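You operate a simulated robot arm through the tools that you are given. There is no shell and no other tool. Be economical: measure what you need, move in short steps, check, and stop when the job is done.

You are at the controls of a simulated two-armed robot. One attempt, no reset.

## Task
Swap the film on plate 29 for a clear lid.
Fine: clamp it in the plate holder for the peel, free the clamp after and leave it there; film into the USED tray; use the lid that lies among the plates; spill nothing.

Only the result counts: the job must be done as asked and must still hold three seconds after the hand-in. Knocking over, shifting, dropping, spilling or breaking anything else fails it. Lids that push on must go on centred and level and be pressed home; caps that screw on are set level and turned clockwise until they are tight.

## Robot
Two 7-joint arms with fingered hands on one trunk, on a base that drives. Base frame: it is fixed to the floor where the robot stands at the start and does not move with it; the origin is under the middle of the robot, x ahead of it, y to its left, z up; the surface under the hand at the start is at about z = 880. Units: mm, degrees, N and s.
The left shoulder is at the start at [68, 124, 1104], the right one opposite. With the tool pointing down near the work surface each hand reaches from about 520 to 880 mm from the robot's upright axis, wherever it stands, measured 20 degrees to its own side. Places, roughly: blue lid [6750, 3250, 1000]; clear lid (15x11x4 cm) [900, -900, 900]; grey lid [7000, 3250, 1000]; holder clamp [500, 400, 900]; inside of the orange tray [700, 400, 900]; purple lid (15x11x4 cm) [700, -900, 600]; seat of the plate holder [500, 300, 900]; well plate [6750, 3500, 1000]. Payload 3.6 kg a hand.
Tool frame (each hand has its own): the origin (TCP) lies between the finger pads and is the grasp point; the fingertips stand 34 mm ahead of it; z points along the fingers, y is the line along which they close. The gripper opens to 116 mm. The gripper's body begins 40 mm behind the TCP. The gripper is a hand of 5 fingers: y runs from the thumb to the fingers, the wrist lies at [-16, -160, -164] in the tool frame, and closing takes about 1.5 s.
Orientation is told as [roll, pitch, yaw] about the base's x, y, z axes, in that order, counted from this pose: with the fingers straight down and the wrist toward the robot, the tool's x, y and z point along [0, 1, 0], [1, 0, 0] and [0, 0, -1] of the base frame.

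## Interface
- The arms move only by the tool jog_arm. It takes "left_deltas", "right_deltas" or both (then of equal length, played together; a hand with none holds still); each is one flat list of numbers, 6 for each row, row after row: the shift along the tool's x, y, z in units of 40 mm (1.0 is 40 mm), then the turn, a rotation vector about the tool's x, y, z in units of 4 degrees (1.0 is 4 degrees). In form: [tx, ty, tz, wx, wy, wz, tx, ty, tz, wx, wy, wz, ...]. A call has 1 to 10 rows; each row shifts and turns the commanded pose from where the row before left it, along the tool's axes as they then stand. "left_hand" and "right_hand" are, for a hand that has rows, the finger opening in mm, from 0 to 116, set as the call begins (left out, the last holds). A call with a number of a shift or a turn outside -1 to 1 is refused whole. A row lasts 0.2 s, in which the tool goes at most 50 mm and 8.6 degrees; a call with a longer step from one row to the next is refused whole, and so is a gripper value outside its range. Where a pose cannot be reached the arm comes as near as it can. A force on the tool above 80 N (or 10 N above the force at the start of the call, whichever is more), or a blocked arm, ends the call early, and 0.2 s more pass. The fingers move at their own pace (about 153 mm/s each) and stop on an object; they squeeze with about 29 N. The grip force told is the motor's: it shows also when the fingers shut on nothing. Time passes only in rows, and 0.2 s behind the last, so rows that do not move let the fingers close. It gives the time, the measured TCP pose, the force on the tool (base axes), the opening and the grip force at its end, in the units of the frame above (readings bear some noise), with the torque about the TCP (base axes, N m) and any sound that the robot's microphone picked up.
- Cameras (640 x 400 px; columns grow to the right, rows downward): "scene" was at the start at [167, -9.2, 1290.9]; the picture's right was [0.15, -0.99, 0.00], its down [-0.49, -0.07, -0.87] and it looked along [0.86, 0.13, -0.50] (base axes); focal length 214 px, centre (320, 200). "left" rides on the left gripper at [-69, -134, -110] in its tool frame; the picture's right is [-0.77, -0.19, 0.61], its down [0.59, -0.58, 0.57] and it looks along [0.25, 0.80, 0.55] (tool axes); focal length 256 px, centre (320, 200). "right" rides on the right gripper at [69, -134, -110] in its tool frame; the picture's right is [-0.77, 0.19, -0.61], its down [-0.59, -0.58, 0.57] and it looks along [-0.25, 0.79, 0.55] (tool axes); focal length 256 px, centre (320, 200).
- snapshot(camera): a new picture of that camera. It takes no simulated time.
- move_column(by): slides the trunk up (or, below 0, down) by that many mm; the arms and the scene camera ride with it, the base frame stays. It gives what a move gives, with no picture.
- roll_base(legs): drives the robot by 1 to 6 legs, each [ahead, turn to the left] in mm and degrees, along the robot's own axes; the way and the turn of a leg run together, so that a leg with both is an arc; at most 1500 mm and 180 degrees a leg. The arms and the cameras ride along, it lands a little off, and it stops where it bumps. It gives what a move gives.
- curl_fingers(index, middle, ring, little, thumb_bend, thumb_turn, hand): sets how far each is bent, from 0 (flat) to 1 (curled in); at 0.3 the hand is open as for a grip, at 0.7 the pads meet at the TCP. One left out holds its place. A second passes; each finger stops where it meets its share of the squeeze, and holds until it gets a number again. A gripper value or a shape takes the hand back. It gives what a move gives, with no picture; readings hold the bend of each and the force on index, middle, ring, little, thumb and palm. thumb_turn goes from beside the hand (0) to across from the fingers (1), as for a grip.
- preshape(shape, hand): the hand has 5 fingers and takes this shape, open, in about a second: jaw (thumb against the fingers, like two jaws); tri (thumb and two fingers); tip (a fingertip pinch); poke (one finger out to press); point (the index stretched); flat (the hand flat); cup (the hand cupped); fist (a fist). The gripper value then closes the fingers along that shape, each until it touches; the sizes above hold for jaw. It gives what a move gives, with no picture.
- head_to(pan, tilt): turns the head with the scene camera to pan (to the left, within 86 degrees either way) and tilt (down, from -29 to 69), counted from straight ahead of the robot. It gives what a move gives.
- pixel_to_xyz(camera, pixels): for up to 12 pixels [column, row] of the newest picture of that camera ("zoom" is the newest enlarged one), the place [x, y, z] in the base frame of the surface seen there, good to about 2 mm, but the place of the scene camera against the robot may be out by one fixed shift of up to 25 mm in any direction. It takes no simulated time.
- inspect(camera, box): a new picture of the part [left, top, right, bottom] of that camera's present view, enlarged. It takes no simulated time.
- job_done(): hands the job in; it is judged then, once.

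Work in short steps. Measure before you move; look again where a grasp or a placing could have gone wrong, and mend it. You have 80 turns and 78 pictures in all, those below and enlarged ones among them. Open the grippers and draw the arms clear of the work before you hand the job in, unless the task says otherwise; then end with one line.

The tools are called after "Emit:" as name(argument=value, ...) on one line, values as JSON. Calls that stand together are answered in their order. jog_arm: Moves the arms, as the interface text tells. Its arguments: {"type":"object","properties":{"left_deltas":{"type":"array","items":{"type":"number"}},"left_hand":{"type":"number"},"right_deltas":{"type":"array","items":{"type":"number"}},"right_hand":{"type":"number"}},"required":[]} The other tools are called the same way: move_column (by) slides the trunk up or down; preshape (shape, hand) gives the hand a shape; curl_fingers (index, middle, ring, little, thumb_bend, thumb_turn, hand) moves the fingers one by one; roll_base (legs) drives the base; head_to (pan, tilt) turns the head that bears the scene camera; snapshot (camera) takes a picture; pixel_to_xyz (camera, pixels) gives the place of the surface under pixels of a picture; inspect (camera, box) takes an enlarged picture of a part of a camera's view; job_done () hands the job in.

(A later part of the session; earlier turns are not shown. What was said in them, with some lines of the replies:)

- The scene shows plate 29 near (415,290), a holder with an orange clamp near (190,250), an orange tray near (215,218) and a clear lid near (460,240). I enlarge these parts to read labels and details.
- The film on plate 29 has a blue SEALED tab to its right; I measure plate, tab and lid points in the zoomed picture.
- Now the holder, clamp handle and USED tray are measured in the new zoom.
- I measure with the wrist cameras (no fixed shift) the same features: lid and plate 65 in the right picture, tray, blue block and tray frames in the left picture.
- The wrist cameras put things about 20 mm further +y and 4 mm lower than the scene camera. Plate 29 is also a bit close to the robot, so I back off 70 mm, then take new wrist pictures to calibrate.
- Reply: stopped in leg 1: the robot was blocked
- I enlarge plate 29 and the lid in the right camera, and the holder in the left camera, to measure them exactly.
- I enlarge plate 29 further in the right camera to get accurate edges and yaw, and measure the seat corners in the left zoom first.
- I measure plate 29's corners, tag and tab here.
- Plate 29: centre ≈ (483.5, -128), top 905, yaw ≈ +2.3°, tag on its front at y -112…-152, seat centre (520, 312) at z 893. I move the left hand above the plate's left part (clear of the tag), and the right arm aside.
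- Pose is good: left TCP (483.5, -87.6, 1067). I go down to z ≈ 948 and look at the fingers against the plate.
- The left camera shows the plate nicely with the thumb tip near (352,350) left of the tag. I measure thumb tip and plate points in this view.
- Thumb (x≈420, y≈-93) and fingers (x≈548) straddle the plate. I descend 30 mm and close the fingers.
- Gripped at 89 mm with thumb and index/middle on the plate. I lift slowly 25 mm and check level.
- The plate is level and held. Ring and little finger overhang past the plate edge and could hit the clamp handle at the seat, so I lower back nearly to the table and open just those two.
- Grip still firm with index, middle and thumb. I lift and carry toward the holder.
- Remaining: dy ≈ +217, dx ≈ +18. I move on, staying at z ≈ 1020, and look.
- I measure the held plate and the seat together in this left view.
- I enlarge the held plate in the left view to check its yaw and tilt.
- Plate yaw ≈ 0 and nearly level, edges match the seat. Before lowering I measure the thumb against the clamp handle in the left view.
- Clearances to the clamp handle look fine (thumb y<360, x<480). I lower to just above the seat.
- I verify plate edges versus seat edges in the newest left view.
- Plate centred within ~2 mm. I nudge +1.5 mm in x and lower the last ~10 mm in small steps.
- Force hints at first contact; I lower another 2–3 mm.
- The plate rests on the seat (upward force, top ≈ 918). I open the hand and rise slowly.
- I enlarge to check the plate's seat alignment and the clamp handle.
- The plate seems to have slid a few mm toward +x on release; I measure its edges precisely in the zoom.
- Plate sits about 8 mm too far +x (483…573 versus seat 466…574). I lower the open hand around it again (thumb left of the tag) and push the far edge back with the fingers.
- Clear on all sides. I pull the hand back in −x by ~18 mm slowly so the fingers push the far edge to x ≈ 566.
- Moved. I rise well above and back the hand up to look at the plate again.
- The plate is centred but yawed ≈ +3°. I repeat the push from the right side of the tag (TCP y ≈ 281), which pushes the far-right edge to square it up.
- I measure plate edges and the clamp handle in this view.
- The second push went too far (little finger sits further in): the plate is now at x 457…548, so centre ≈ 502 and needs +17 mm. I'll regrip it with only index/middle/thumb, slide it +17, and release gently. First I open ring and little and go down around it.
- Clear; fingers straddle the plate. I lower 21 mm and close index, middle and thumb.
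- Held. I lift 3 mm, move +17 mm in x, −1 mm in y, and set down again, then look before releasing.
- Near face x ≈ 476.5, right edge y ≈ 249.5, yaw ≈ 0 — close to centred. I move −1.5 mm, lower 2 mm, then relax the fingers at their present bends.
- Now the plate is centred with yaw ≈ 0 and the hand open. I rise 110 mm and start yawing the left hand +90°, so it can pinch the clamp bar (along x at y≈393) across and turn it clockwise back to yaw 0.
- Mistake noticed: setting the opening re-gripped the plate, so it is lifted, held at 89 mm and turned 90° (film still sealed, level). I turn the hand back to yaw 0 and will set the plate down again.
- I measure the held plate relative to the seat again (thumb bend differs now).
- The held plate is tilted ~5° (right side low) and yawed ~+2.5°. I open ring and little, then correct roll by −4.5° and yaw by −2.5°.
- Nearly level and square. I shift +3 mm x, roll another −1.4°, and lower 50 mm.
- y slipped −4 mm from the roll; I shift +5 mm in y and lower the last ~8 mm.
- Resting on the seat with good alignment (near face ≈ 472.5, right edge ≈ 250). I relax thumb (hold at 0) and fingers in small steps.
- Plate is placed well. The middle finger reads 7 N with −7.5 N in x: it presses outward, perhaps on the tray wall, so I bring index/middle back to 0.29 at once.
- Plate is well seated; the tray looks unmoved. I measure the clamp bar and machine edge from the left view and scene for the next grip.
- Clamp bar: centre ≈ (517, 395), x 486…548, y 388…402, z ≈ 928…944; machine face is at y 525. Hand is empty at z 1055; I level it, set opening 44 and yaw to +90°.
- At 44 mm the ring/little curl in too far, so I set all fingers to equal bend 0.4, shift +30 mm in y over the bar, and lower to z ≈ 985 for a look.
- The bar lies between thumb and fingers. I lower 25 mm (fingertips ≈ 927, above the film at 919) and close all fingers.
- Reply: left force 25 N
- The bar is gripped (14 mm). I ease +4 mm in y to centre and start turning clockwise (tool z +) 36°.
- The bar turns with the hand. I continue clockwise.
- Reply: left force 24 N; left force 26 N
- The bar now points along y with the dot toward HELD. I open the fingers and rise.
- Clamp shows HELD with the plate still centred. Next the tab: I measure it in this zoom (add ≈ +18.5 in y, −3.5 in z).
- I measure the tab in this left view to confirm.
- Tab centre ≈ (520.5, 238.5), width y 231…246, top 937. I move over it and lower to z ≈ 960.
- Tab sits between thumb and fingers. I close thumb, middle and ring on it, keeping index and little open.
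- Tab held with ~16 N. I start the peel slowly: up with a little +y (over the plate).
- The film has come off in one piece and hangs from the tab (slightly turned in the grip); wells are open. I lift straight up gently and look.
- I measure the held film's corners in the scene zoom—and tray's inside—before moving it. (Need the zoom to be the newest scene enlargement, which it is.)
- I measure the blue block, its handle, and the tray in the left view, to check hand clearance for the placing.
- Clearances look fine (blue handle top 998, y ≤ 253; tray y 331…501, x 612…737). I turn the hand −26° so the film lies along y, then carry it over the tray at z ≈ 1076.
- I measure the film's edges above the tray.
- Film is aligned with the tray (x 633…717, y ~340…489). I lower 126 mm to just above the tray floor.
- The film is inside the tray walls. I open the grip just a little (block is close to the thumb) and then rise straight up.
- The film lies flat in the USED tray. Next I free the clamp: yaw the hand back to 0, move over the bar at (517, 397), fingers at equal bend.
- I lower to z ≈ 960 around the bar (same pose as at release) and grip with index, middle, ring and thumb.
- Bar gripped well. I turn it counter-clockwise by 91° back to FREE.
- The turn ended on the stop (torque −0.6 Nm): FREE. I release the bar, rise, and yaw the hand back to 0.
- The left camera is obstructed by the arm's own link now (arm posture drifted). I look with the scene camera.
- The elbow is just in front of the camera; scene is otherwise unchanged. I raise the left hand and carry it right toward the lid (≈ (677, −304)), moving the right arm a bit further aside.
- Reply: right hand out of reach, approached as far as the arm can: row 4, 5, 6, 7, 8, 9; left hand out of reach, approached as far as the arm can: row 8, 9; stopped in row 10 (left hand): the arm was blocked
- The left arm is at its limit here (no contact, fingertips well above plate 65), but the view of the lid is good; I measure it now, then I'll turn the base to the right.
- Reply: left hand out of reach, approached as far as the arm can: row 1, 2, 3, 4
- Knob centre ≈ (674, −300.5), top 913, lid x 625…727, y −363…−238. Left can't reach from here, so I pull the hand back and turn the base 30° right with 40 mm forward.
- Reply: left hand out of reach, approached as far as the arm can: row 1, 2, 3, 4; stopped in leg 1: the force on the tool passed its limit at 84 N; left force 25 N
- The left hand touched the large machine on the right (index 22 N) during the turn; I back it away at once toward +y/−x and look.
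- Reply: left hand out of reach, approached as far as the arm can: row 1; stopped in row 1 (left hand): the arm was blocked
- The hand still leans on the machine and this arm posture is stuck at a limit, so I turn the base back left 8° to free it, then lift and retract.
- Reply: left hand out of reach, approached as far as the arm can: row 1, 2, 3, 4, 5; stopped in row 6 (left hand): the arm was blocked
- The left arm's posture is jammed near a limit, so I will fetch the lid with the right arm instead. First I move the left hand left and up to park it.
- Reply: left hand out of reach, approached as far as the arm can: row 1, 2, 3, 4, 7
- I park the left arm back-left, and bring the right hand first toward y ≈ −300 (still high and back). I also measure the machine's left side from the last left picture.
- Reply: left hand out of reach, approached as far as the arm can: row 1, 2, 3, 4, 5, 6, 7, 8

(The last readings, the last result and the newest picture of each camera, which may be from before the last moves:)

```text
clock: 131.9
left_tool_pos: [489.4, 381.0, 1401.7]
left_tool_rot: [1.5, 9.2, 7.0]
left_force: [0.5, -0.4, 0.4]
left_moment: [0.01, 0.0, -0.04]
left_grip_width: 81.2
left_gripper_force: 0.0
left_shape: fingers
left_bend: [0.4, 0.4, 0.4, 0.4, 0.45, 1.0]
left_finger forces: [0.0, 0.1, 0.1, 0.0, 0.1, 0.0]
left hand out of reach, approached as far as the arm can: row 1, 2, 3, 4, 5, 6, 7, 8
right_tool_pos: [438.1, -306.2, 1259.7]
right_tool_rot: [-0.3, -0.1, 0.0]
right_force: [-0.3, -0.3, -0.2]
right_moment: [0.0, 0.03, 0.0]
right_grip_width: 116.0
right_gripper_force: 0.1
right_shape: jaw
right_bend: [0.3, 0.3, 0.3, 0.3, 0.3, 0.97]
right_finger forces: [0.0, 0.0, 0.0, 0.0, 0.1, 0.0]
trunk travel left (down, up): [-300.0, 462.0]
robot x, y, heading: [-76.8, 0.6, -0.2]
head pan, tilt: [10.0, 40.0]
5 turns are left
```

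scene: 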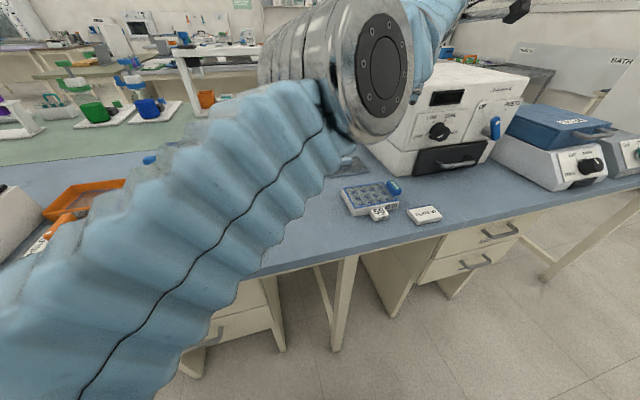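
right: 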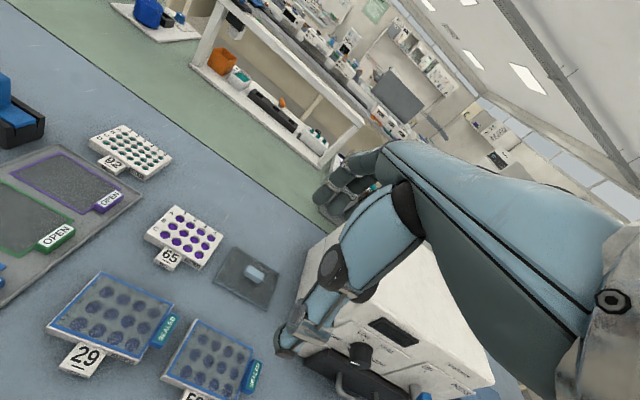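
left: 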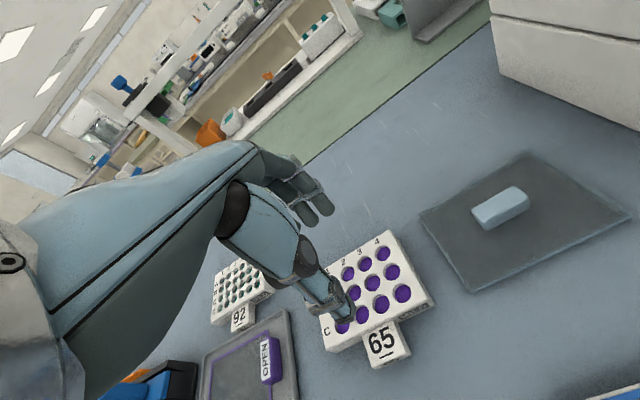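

The right hand is at (438, −306, 1260) and few turns are left, so I chain: open fingers evenly, go over the knob (674.5, −300.5), lower to z ≈ 926, grip the knob, lift, retract, turn the base 25° left, and look.

Emit:
curl_fingers(hand="right", index=0.4, middle=0.4, ring=0.4, little=0.4, thumb_bend=0.45)

Emit:
jog_arm(right_deltas=[0.0175, 0.739, 0.8125, 0, 0, 0, 0.0175, 0.739, 0.8125, 0, 0, 0, 0.0175, 0.739, 0.8125, 0, 0, 0, 0.0175, 0.739, 0.8125, 0, 0, 0, 0.0175, 0.739, 0.8125, 0, 0, 0, 0.0175, 0.739, 0.8125, 0, 0, 0, 0.0175, 0.739, 0.8125, 0, 0, 0, 0.0175, 0.739, 0.8125, 0, 0, 0, 0, 0, 0, 0, 0, 0])

Emit:
jog_arm(right_deltas=[0, 0, 0.5, 0, 0, 0, 0, 0, 0.6, 0, 0, 0, 0, 0, 0.5, 0, 0, 0, 0, 0, 0.22, 0, 0, 0, 0, 0, 0, 0, 0, 0])

Emit:
curl_fingers(hand="right", middle=0.73, ring=0.73, thumb_bend=0.73)

Emit:
jog_arm(right_deltas=[0, 0, -0.2, 0, 0, 0, 0, 0, -0.4, 0, 0, 0, 0, 0, -0.6, 0, 0, 0, 0, 0, -0.8, 0, 0, 0, 0, 0, -0.8, 0, 0, 0, 0, -0.9, -0.3, 0, 0, 0, 0, -0.97, -0.2, 0, 0, 0, 0, -0.97, 0, 0, 0, 0, 0, -0.9, 0, 0, 0, 0, 0, 0, 0, 0, 0, 0])

Emit:
snapshot(camera="right")

Emit:
roll_base(legs=[[0, 25]])

Emit:
head_to(pan=0, tilt=38)

Emit:
snapshot(camera="scene")

```text
clock: 132.9
left_tool_pos: [489.2, 380.7, 1401.5]
left_tool_rot: [1.6, 9.2, 7.1]
left_force: [0.5, -0.8, -0.2]
left_moment: [-0.03, 0.01, 0.01]
left_grip_width: 81.3
left_gripper_force: 0.2
left_shape: fingers
left_bend: [0.4, 0.4, 0.4, 0.4, 0.45, 1.0]
left_finger forces: [0.1, 0.0, 0.0, 0.1, 0.0, 0.0]
right_tool_pos: [439.4, -304.9, 1260.8]
right_tool_rot: [-0.3, -0.2, 0.1]
right_force: [-0.4, 0.4, -0.2]
right_moment: [0.05, -0.01, -0.01]
right_grip_width: 82.1
right_gripper_force: 0.1
right_shape: fingers
right_bend: [0.4, 0.4, 0.4, 0.4, 0.45, 0.97]
right_finger forces: [0.1, 0.0, 0.0, 0.1, 0.1, 0.0]
trunk travel left (down, up): [-300.0, 462.0]
robot x, y, heading: [-73.9, -0.2, -0.4]
head pan, tilt: [10.0, 40.0]
```

```text
clock: 134.9
left_tool_pos: [489.5, 379.3, 1401.6]
left_tool_rot: [1.6, 9.3, 7.0]
left_force: [1.2, -0.6, 0.6]
left_moment: [-0.01, 0.0, 0.02]
left_grip_width: 81.4
left_gripper_force: 0.0
left_shape: fingers
left_bend: [0.4, 0.4, 0.4, 0.4, 0.45, 1.0]
left_finger forces: [0.0, 0.0, 0.0, 0.1, 0.1, 0.1]
right_tool_pos: [677.4, -302.6, 1001.0]
right_tool_rot: [-0.3, 0.0, 0.0]
right_force: [-0.1, 0.3, 0.1]
right_moment: [0.02, 0.02, 0.0]
right_grip_width: 82.0
right_gripper_force: 0.1
right_shape: fingers
right_bend: [0.4, 0.4, 0.4, 0.4, 0.45, 0.97]
right_finger forces: [0.0, 0.1, 0.0, 0.0, 0.1, 0.1]
trunk travel left (down, up): [-300.0, 462.0]
robot x, y, heading: [-72.3, 2.8, -0.3]
head pan, tilt: [10.0, 40.0]
```

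```text
clock: 136.1
left_tool_pos: [489.0, 380.4, 1401.4]
left_tool_rot: [1.6, 9.1, 7.0]
left_force: [0.5, 0.1, 0.0]
left_moment: [0.02, 0.02, 0.04]
left_grip_width: 81.4
left_gripper_force: 0.0
left_shape: fingers
left_bend: [0.4, 0.4, 0.4, 0.4, 0.45, 1.0]
left_finger forces: [0.0, 0.1, 0.0, 0.0, 0.1, 0.1]
right_tool_pos: [676.3, -302.0, 928.8]
right_tool_rot: [-0.2, -0.3, 0.0]
right_force: [-0.2, 0.0, 3.5]
right_moment: [-0.03, -0.16, -0.07]
right_grip_width: 81.9
right_gripper_force: 1.6
right_shape: fingers
right_bend: [0.4, 0.4, 0.4, 0.4, 0.45, 0.97]
right_finger forces: [0.0, 3.2, 0.0, 0.1, 0.2, 0.0]
trunk travel left (down, up): [-300.0, 462.0]
robot x, y, heading: [-72.3, -0.4, -0.4]
head pan, tilt: [10.0, 40.0]
```

```text
clock: 137.1
left_tool_pos: [489.1, 380.8, 1399.2]
left_tool_rot: [1.6, 9.1, 7.1]
left_force: [-0.5, 0.6, 0.2]
left_moment: [0.01, 0.03, -0.01]
left_grip_width: 81.4
left_gripper_force: 0.0
left_shape: fingers
left_bend: [0.4, 0.4, 0.4, 0.4, 0.45, 1.0]
left_finger forces: [0.1, 0.1, 0.0, 0.0, 0.0, 0.1]
right_tool_pos: [675.8, -302.2, 926.9]
right_tool_rot: [-0.3, -0.1, 0.0]
right_force: [0.6, 0.1, -0.5]
right_moment: [0.03, 0.0, 0.01]
right_grip_width: 51.7
right_gripper_force: 14.0
right_shape: fingers
right_bend: [0.38, 0.64, 0.73, 0.4, 0.68, 0.96]
right_finger forces: [3.4, 10.9, 0.0, 0.0, 14.0, 0.0]
trunk travel left (down, up): [-300.0, 462.0]
robot x, y, heading: [-72.1, -0.1, -0.4]
head pan, tilt: [10.0, 40.0]
```

```text
clock: 139.3
left_tool_pos: [489.7, 380.4, 1401.1]
left_tool_rot: [1.7, 9.2, 7.1]
left_force: [-0.3, 0.2, -0.4]
left_moment: [0.0, -0.01, 0.0]
left_grip_width: 81.7
left_gripper_force: 0.0
left_shape: fingers
left_bend: [0.4, 0.4, 0.4, 0.4, 0.45, 1.0]
left_finger forces: [0.1, 0.0, 0.0, 0.0, 0.0, 0.0]
right_tool_pos: [527.2, -300.0, 1058.5]
right_tool_rot: [-0.3, -0.1, -0.1]
right_force: [-0.2, 1.1, 0.0]
right_moment: [-0.03, -0.01, -0.01]
right_grip_width: 52.4
right_gripper_force: 13.7
right_shape: fingers
right_bend: [0.38, 0.64, 0.73, 0.4, 0.68, 0.96]
right_finger forces: [3.1, 10.8, 0.1, 0.1, 13.8, 0.0]
trunk travel left (down, up): [-300.0, 462.0]
robot x, y, heading: [-75.0, 2.3, -0.1]
head pan, tilt: [10.0, 40.0]
```

```text
8 pictures are left
```

right: 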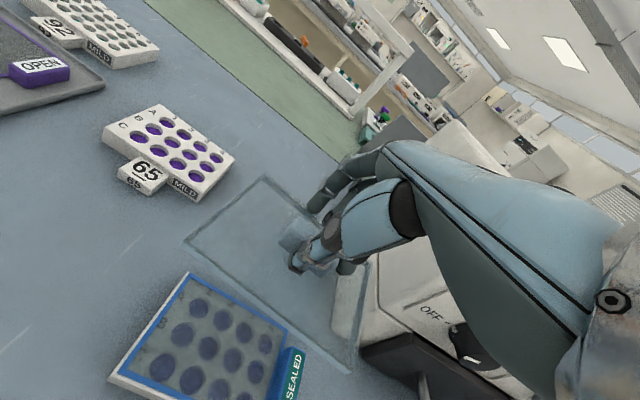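

```text
clock: 141.0
left_tool_pos: [276.4, 581.7, 1400.7]
left_tool_rot: [1.6, 9.2, 31.8]
left_force: [-1.0, 0.5, -0.7]
left_moment: [-0.02, -0.01, -0.01]
left_grip_width: 81.4
left_gripper_force: 0.0
left_shape: fingers
left_bend: [0.4, 0.4, 0.4, 0.4, 0.45, 1.0]
left_finger forces: [0.0, 0.1, 0.0, 0.0, 0.0, 0.1]
right_tool_pos: [597.7, -20.5, 1058.9]
right_tool_rot: [-0.3, -0.1, 24.9]
right_force: [-0.3, 1.1, 0.0]
right_moment: [-0.03, 0.03, -0.02]
right_grip_width: 52.2
right_gripper_force: 13.8
right_shape: fingers
right_bend: [0.38, 0.64, 0.73, 0.4, 0.68, 0.96]
right_finger forces: [2.8, 10.6, 0.0, 0.1, 13.5, 0.0]
trunk travel left (down, up): [-300.0, 462.0]
robot x, y, heading: [-73.8, 1.3, 24.3]
head pan, tilt: [10.0, 40.0]
```

```text
clock: 141.7
left_tool_pos: [277.6, 581.8, 1400.1]
left_tool_rot: [1.6, 9.2, 31.9]
left_force: [1.0, 0.0, -0.1]
left_moment: [0.01, 0.0, 0.03]
left_grip_width: 81.6
left_gripper_force: 0.1
left_shape: fingers
left_bend: [0.4, 0.4, 0.4, 0.4, 0.45, 1.0]
left_finger forces: [0.0, 0.1, 0.0, 0.0, 0.0, 0.0]
right_tool_pos: [598.1, -20.3, 1057.7]
right_tool_rot: [-0.3, -0.2, 24.8]
right_force: [0.0, 0.3, -0.7]
right_moment: [0.02, 0.02, -0.01]
right_grip_width: 52.3
right_gripper_force: 13.9
right_shape: fingers
right_bend: [0.38, 0.64, 0.73, 0.4, 0.68, 0.96]
right_finger forces: [2.8, 10.6, 0.0, 0.1, 13.4, 0.0]
trunk travel left (down, up): [-300.0, 462.0]
robot x, y, heading: [-72.6, 2.6, 24.4]
head pan, tilt: [0.0, 38.0]
```

```text
7 pictures are left
4 turns are left
```

scene: 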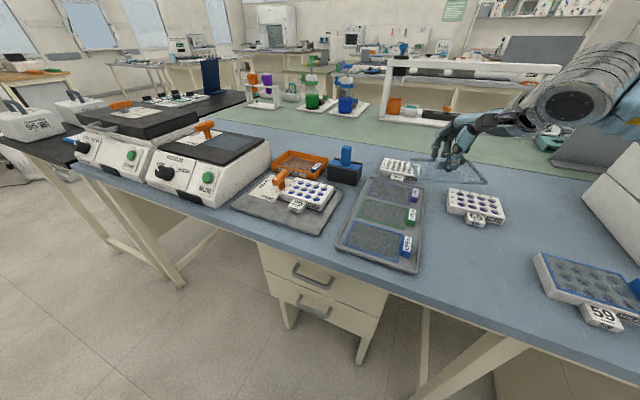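

The lid is held. I measure the lid in the hand (right picture) and the plate/seat (scene), and chain the carry: yaw back to 0 and move to above the plate (≈ (517.5, 309.5)), then look.

Emit:
pixel_to_xyz(camera="right", pixels=[[263, 180], [188, 243], [349, 370], [372, 266], [225, 212], [268, 306], [300, 235], [290, 240], [352, 350], [240, 200], [210, 262], [330, 355]])

Emit:
jog_arm(right_deltas=[0, 0, 0, 0, 0, 0.886, 0, 0, 0, 0, 0, 0.886, 0, 0, 0, 0, 0, 0.886, 0, 0, 0, 0, 0, 0.886, 0, 0, 0, 0, 0, 0.886, 0, 0, 0, 0, 0, 0.886, 0, 0, 0, 0, 0, 0.886, 0, 0, 0, 0, 0, 0])

Emit:
jog_arm(right_deltas=[0.6, -0.2, 0, 0, 0, 0, 0.95, -0.223, 0, 0, 0, 0, 0.95, -0.223, 0, 0, 0, 0, 0.95, -0.223, 0, 0, 0, 0, 0.95, -0.223, 0, 0, 0, 0, 0.95, -0.223, 0, 0, 0, 0, 0.95, -0.223, 0, 0, 0, 0, 0.95, -0.223, 0, 0, 0, 0, 0.98, -0.25, 0, 0, 0, 0, 0, 0, 0, 0, 0, 0])

Emit:
jog_arm(right_deltas=[0, 0, 0.4, 0, 0, 0, 0, 0, 0.5, 0, 0, 0, 0, 0, 0.3, 0, 0, 0, 0, 0, 0, 0, 0, 0])

Emit:
snapshot(camera="right")

Emit:
inspect(camera="scene", box=[210, 120, 390, 250])

```text
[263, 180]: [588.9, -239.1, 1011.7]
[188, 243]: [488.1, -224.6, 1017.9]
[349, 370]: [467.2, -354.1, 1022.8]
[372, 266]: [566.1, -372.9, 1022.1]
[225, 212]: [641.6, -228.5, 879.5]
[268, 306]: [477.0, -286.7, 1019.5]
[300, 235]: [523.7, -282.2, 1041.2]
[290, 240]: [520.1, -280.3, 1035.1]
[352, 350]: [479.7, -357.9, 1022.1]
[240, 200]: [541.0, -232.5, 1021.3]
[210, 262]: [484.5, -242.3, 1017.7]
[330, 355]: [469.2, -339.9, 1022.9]
```

```text
clock: 143.5
left_tool_pos: [277.9, 582.0, 1401.0]
left_tool_rot: [1.6, 9.2, 32.0]
left_force: [-0.2, 0.7, 0.2]
left_moment: [0.02, -0.04, 0.03]
left_grip_width: 81.6
left_gripper_force: 0.1
left_shape: fingers
left_bend: [0.4, 0.4, 0.4, 0.4, 0.45, 1.0]
left_finger forces: [0.0, 0.0, 0.0, 0.0, 0.1, 0.0]
right_tool_pos: [597.0, -18.5, 1059.5]
right_tool_rot: [-0.2, -0.2, 0.1]
right_force: [0.4, 0.7, 0.1]
right_moment: [-0.02, -0.02, 0.03]
right_grip_width: 52.2
right_gripper_force: 13.2
right_shape: fingers
right_bend: [0.38, 0.64, 0.73, 0.4, 0.68, 0.96]
right_finger forces: [2.8, 10.6, 0.0, 0.0, 13.5, 0.0]
trunk travel left (down, up): [-300.0, 462.0]
robot x, y, heading: [-74.2, 3.9, 24.4]
head pan, tilt: [0.0, 38.0]
```

```text
clock: 145.7
left_tool_pos: [278.4, 581.7, 1402.0]
left_tool_rot: [1.6, 9.2, 31.8]
left_force: [-1.0, -0.1, 0.8]
left_moment: [0.02, 0.06, 0.02]
left_grip_width: 81.3
left_gripper_force: 0.0
left_shape: fingers
left_bend: [0.4, 0.4, 0.4, 0.4, 0.45, 1.0]
left_finger forces: [0.1, 0.0, 0.1, 0.1, 0.0, 0.0]
right_tool_pos: [517.0, 308.2, 1055.2]
right_tool_rot: [-0.3, -0.1, 0.0]
right_force: [-0.5, 0.0, -0.2]
right_moment: [0.03, 0.04, -0.04]
right_grip_width: 47.4
right_gripper_force: 12.9
right_shape: fingers
right_bend: [0.4, 0.64, 0.73, 0.4, 0.69, 0.95]
right_finger forces: [0.2, 12.0, 0.0, 0.1, 13.4, 0.0]
trunk travel left (down, up): [-300.0, 462.0]
robot x, y, heading: [-74.7, 1.0, 24.8]
head pan, tilt: [0.0, 38.0]
```

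```text
clock: 146.7
left_tool_pos: [277.2, 583.5, 1400.7]
left_tool_rot: [1.6, 9.2, 31.9]
left_force: [0.2, 0.0, 0.0]
left_moment: [0.0, -0.02, 0.02]
left_grip_width: 81.4
left_gripper_force: 0.2
left_shape: fingers
left_bend: [0.4, 0.4, 0.4, 0.4, 0.45, 1.0]
left_finger forces: [0.1, 0.0, 0.1, 0.1, 0.0, 0.1]
right_tool_pos: [515.6, 309.1, 1008.1]
right_tool_rot: [-0.3, -0.2, 0.2]
right_force: [-0.6, -0.3, -0.8]
right_moment: [-0.02, 0.01, 0.0]
right_grip_width: 47.4
right_gripper_force: 12.2
right_shape: fingers
right_bend: [0.4, 0.64, 0.73, 0.4, 0.69, 0.95]
right_finger forces: [0.0, 12.0, 0.1, 0.1, 13.4, 0.0]
trunk travel left (down, up): [-300.0, 462.0]
robot x, y, heading: [-72.7, 2.7, 24.4]
head pan, tilt: [0.0, 38.0]
```

```text
6 pictures are left
```

right: 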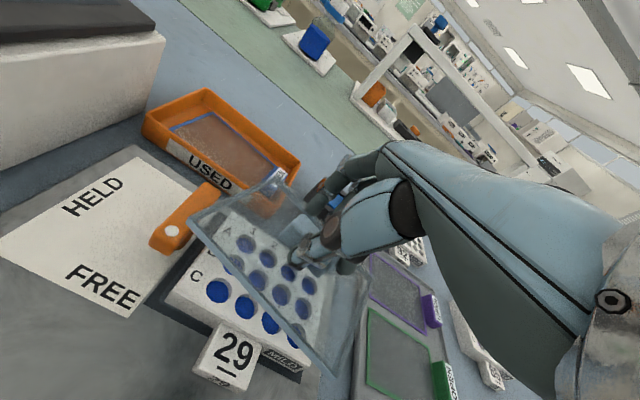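

```text
3.08 times, centred on (300, 185) of scene
3 turns are left
```

zoom: 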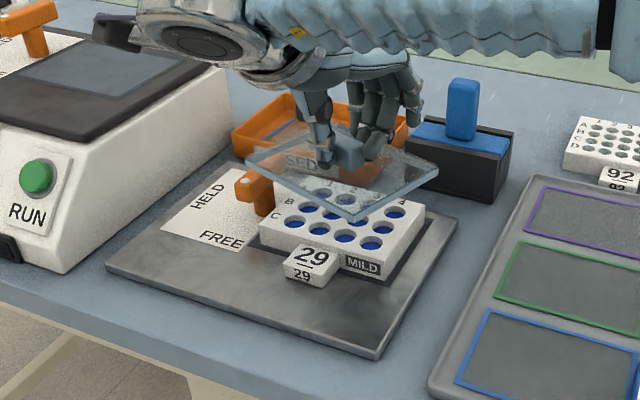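

The lid has pivoted in the grip to about −17° yaw by my reckoning from the pixels. I measure lid and plate in this picture, then turn the hand +17.5° and take a new right picture.

Emit:
pixel_to_xyz(camera="right", pixels=[[191, 217], [276, 172], [335, 376], [364, 300], [230, 197], [262, 300], [172, 285], [205, 310], [300, 362], [158, 318], [302, 382], [300, 232]])

Emit:
pixel_to_xyz(camera="zoom", pixels=[[262, 231], [378, 272], [424, 207], [265, 245], [457, 218], [380, 350], [248, 160], [355, 215], [436, 172], [330, 185], [320, 250], [400, 240]])

Emit:
jog_arm(right_deltas=[0, 0, 0, 0, 0, -0.6, 0, 0, 0, 0, 0, -0.75, 0, 0, 0, 0, 0, -0.75, 0, 0, 0, 0, 0, -0.75, 0, 0, 0, 0, 0, -0.75, 0, 0, 0, 0, 0, -0.75, 0, 0, 0, 0, 0, 0])

Emit:
snapshot(camera="right")

Emit:
inspect(camera="scene", box=[240, 140, 370, 240])

```text
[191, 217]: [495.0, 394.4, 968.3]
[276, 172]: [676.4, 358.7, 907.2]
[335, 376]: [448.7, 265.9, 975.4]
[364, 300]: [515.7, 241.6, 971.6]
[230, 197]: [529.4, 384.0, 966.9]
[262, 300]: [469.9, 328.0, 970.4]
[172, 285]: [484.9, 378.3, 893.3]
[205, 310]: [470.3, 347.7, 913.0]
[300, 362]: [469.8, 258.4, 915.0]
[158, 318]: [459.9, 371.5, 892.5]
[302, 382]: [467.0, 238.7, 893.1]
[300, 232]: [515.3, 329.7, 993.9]
```

```text
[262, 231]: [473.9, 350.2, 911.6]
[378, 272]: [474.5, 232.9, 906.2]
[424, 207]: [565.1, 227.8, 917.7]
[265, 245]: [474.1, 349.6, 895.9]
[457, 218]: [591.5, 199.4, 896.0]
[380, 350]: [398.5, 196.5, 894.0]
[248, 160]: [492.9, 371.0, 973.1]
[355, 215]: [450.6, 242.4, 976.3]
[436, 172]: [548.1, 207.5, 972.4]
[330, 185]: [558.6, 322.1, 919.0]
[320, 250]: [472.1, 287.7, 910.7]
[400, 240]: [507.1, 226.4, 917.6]
```

```text
clock: 148.3
left_tool_pos: [277.7, 583.7, 1400.7]
left_tool_rot: [1.5, 9.2, 31.9]
left_force: [0.2, -1.0, -0.2]
left_moment: [0.02, -0.01, 0.01]
left_grip_width: 81.7
left_gripper_force: 0.1
left_shape: fingers
left_bend: [0.4, 0.4, 0.4, 0.4, 0.45, 1.0]
left_finger forces: [0.0, 0.0, 0.0, 0.0, 0.0, 0.0]
right_tool_pos: [517.1, 311.3, 1008.3]
right_tool_rot: [-0.3, -0.1, 17.6]
right_force: [0.4, 0.3, 0.0]
right_moment: [-0.01, 0.01, -0.01]
right_grip_width: 47.5
right_gripper_force: 12.7
right_shape: fingers
right_bend: [0.4, 0.64, 0.73, 0.4, 0.69, 0.95]
right_finger forces: [0.1, 11.9, 0.1, 0.0, 13.3, 0.1]
trunk travel left (down, up): [-300.0, 462.0]
robot x, y, heading: [-74.2, 2.3, 24.3]
head pan, tilt: [0.0, 38.0]
```

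```text
4 pictures are left
```

right: 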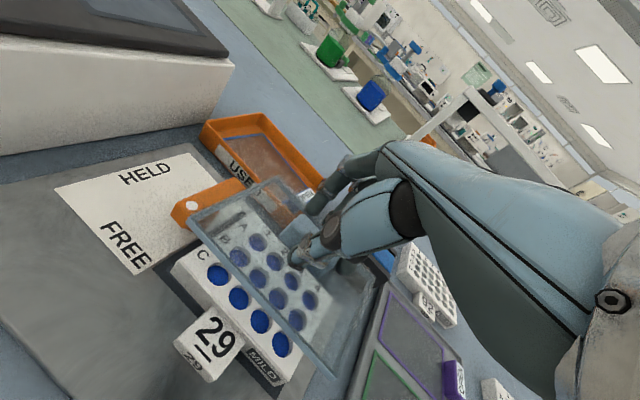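

```text
4.00 times, centred on (305, 190) of scene
2 turns are left
```

zoom: 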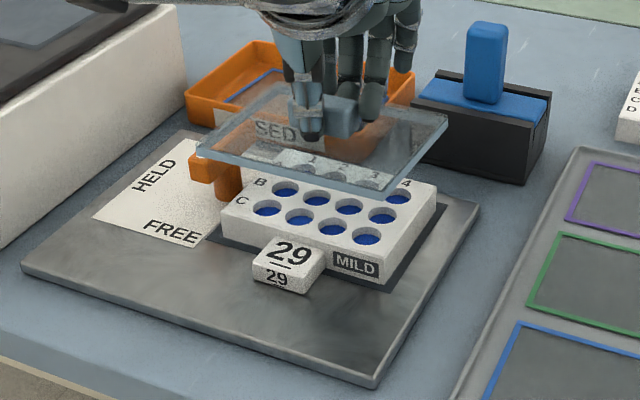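

Lid (135×103) is now about −2° yawed, ~2–3° tilted and ~3 mm off plate centre by my measurements. I correct this, lower, press slowly, open, rise, and look.

Emit:
jog_arm(right_deltas=[-0.069, -0.146, 0, -0.35, 0.165, -0.2, 0, 0, 0, -0.35, 0.165, -0.23, 0, 0, 0.3, 0, 0, 0, 0, 0, 0.35, 0, 0, 0, 0, 0, 0.2, 0, 0, 0, 0, 0, 0.1, 0, 0, 0, 0, 0, 0, 0, 0, 0])

Emit:
jog_arm(right_deltas=[0, 0, 0.075, 0, 0, 0, 0, 0, 0.075, 0, 0, 0, 0, 0, 0.075, 0, 0, 0, 0, 0, 0.075, 0, 0, 0, 0, 0, 0.075, 0, 0, 0, 0, 0, 0.075, 0, 0, 0, 0, 0, 0.075, 0, 0, 0, 0, 0, 0.075, 0, 0, 0, 0, 0, 0, 0, 0, 0, 0, 0, 0, 0, 0, 0])

Emit:
curl_fingers(hand="right", index=0.4, middle=0.55, ring=0.55, little=0.4, thumb_bend=0.58)

Emit:
jog_arm(right_deltas=[0, 0, -0.2, 0, 0, 0, 0, 0, -0.4, 0, 0, 0, 0, 0, -0.5, 0.35, -0.165, 0, 0, 0, -0.5, 0.35, -0.165, 0, 0, 0, -0.4, 0, 0, 0, 0, 0, 0, 0, 0, 0])

Emit:
snapshot(camera="right")

Emit:
inspect(camera="scene", box=[240, 140, 370, 240])

Emit:
pixel_to_xyz(camera="zoom", pixels=[[215, 205], [390, 255], [440, 180], [270, 160], [320, 190], [330, 170], [300, 235], [340, 245], [230, 180], [420, 215], [250, 215], [360, 225]])

```text
clock: 149.9
left_tool_pos: [278.1, 584.0, 1400.7]
left_tool_rot: [1.6, 9.2, 31.9]
left_force: [-0.6, -0.5, -0.2]
left_moment: [0.0, -0.01, 0.01]
left_grip_width: 81.8
left_gripper_force: 0.1
left_shape: fingers
left_bend: [0.4, 0.4, 0.4, 0.4, 0.45, 1.0]
left_finger forces: [0.1, 0.1, 0.1, 0.1, 0.0, 0.0]
right_tool_pos: [514.4, 306.2, 971.2]
right_tool_rot: [1.1, -3.0, 19.2]
right_force: [0.2, 0.2, 0.3]
right_moment: [0.02, 0.0, -0.01]
right_grip_width: 47.4
right_gripper_force: 12.5
right_shape: fingers
right_bend: [0.4, 0.64, 0.73, 0.4, 0.69, 0.95]
right_finger forces: [0.1, 12.0, 0.0, 0.0, 13.3, 0.0]
trunk travel left (down, up): [-300.0, 462.0]
robot x, y, heading: [-73.0, 2.2, 24.7]
head pan, tilt: [0.0, 38.0]
```

```text
clock: 152.1
left_tool_pos: [272.5, 579.0, 1402.8]
left_tool_rot: [1.6, 9.0, 32.0]
left_force: [0.9, -0.7, 0.1]
left_moment: [0.01, -0.03, -0.03]
left_grip_width: 81.4
left_gripper_force: 0.0
left_shape: fingers
left_bend: [0.4, 0.4, 0.4, 0.4, 0.45, 1.0]
left_finger forces: [0.0, 0.1, 0.1, 0.0, 0.1, 0.0]
right_tool_pos: [512.1, 306.6, 954.4]
right_tool_rot: [1.3, -3.6, 19.3]
right_force: [-2.1, -4.1, 38.0]
right_moment: [-0.01, 0.56, 0.13]
right_grip_width: 45.5
right_gripper_force: 30.8
right_shape: fingers
right_bend: [0.4, 0.63, 0.73, 0.4, 0.7, 0.95]
right_finger forces: [0.0, 16.4, 0.0, 0.0, 46.0, 0.0]
trunk travel left (down, up): [-300.0, 462.0]
robot x, y, heading: [-76.7, 3.4, 24.4]
head pan, tilt: [0.0, 38.0]
```

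```text
clock: 153.1
left_tool_pos: [274.3, 582.6, 1402.7]
left_tool_rot: [1.6, 8.9, 31.9]
left_force: [-0.5, 0.0, 0.1]
left_moment: [0.02, -0.01, 0.01]
left_grip_width: 81.5
left_gripper_force: 0.0
left_shape: fingers
left_bend: [0.4, 0.4, 0.4, 0.4, 0.45, 1.0]
left_finger forces: [0.0, 0.0, 0.0, 0.0, 0.0, 0.0]
right_tool_pos: [513.0, 309.8, 956.1]
right_tool_rot: [1.4, -3.8, 19.4]
right_force: [7.5, 5.4, 40.0]
right_moment: [0.36, 0.22, -0.15]
right_grip_width: 48.9
right_gripper_force: 21.4
right_shape: fingers
right_bend: [0.4, 0.56, 0.55, 0.4, 0.64, 0.97]
right_finger forces: [0.0, 5.3, 0.0, 0.0, 37.4, 0.0]
trunk travel left (down, up): [-300.0, 462.0]
robot x, y, heading: [-73.1, 3.0, 24.7]
head pan, tilt: [0.0, 38.0]
```

```text
clock: 154.5
left_tool_pos: [276.0, 582.8, 1401.0]
left_tool_rot: [1.6, 9.2, 31.9]
left_force: [-0.3, -0.3, -0.6]
left_moment: [-0.01, -0.03, -0.01]
left_grip_width: 81.5
left_gripper_force: 0.1
left_shape: fingers
left_bend: [0.4, 0.4, 0.4, 0.4, 0.45, 1.0]
left_finger forces: [0.0, 0.0, 0.0, 0.0, 0.1, 0.1]
right_tool_pos: [511.3, 306.5, 1027.0]
right_tool_rot: [-0.4, -0.1, 19.1]
right_force: [0.0, -0.6, 0.3]
right_moment: [-0.03, 0.02, 0.02]
right_grip_width: 64.1
right_gripper_force: 0.1
right_shape: fingers
right_bend: [0.4, 0.55, 0.55, 0.4, 0.57, 0.97]
right_finger forces: [0.0, 0.1, 0.1, 0.0, 0.0, 0.0]
trunk travel left (down, up): [-300.0, 462.0]
robot x, y, heading: [-77.2, 3.1, 24.4]
head pan, tilt: [0.0, 38.0]
```

```text
2 pictures are left
```

right: 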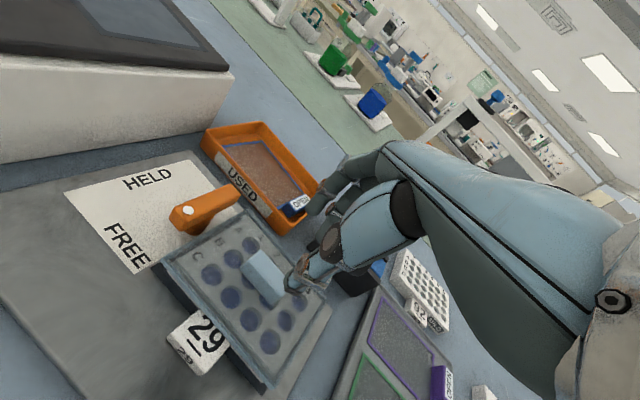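

```text
4.00 times, centred on (305, 190) of scene
```

zoom: 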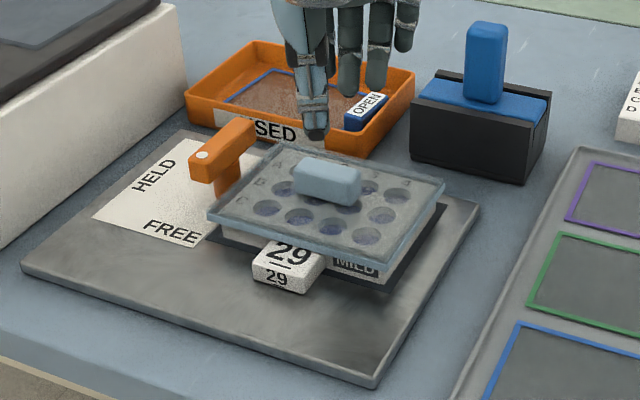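

```text
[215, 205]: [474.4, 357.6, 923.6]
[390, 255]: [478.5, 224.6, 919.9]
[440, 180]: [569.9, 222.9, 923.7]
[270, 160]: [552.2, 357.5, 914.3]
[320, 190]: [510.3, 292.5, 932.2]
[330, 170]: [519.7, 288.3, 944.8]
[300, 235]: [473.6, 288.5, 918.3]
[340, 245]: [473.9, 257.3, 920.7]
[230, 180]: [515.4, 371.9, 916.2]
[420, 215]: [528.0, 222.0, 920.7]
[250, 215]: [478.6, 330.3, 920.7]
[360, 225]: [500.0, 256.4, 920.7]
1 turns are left
```

The lid sits level and centred on plate 29 (rim overlapping the plate, knob top ≈ 26 mm above the plate top), the clamp is at FREE, and the film is in USED. I lift the open right hand clear, draw it back and hand in.

Emit:
jog_arm(right_deltas=[0, 0, -0.8, 0, 0, 0, 0, 0, -0.9, 0, 0, 0, 0, 0, -0.9, 0, 0, 0, 0, 0, -0.9, 0, 0, 0, -0.6, -0.3, 0, 0, 0, 0, -0.6, -0.3, 0, 0, 0, 0, -0.6, -0.3, 0, 0, 0, 0, 0, 0, 0, 0, 0, 0, 0, 0, 0, 0, 0, 0])

Emit:
job_done()

```text
clock: 156.5
left_tool_pos: [277.5, 583.9, 1400.6]
left_tool_rot: [1.6, 9.2, 31.9]
left_force: [-0.8, -0.2, 0.6]
left_moment: [-0.01, -0.03, -0.05]
left_grip_width: 81.7
left_gripper_force: 0.0
left_shape: fingers
left_bend: [0.4, 0.4, 0.4, 0.4, 0.45, 1.0]
left_finger forces: [0.0, 0.1, 0.0, 0.0, 0.1, 0.1]
right_tool_pos: [501.5, 226.5, 1167.6]
right_tool_rot: [-0.3, -0.1, 19.2]
right_force: [-0.6, -0.3, 0.1]
right_moment: [0.0, -0.03, 0.01]
right_grip_width: 63.8
right_gripper_force: 0.1
right_shape: fingers
right_bend: [0.4, 0.55, 0.55, 0.4, 0.57, 0.97]
right_finger forces: [0.0, 0.0, 0.0, 0.0, 0.0, 0.1]
trunk travel left (down, up): [-300.0, 462.0]
robot x, y, heading: [-79.4, 1.1, 24.4]
head pan, tilt: [0.0, 38.0]
```

```text
The job is handed in.
```

The job is handed in: plate 29's film is in the USED tray, the clamp is freed with the plate left in the holder, and the clear lid is pressed on (about 40 N), looking centred and level. During a base turn the left hand hit the large machine on the right at up to 84 N, and I did not check whether it shifted.
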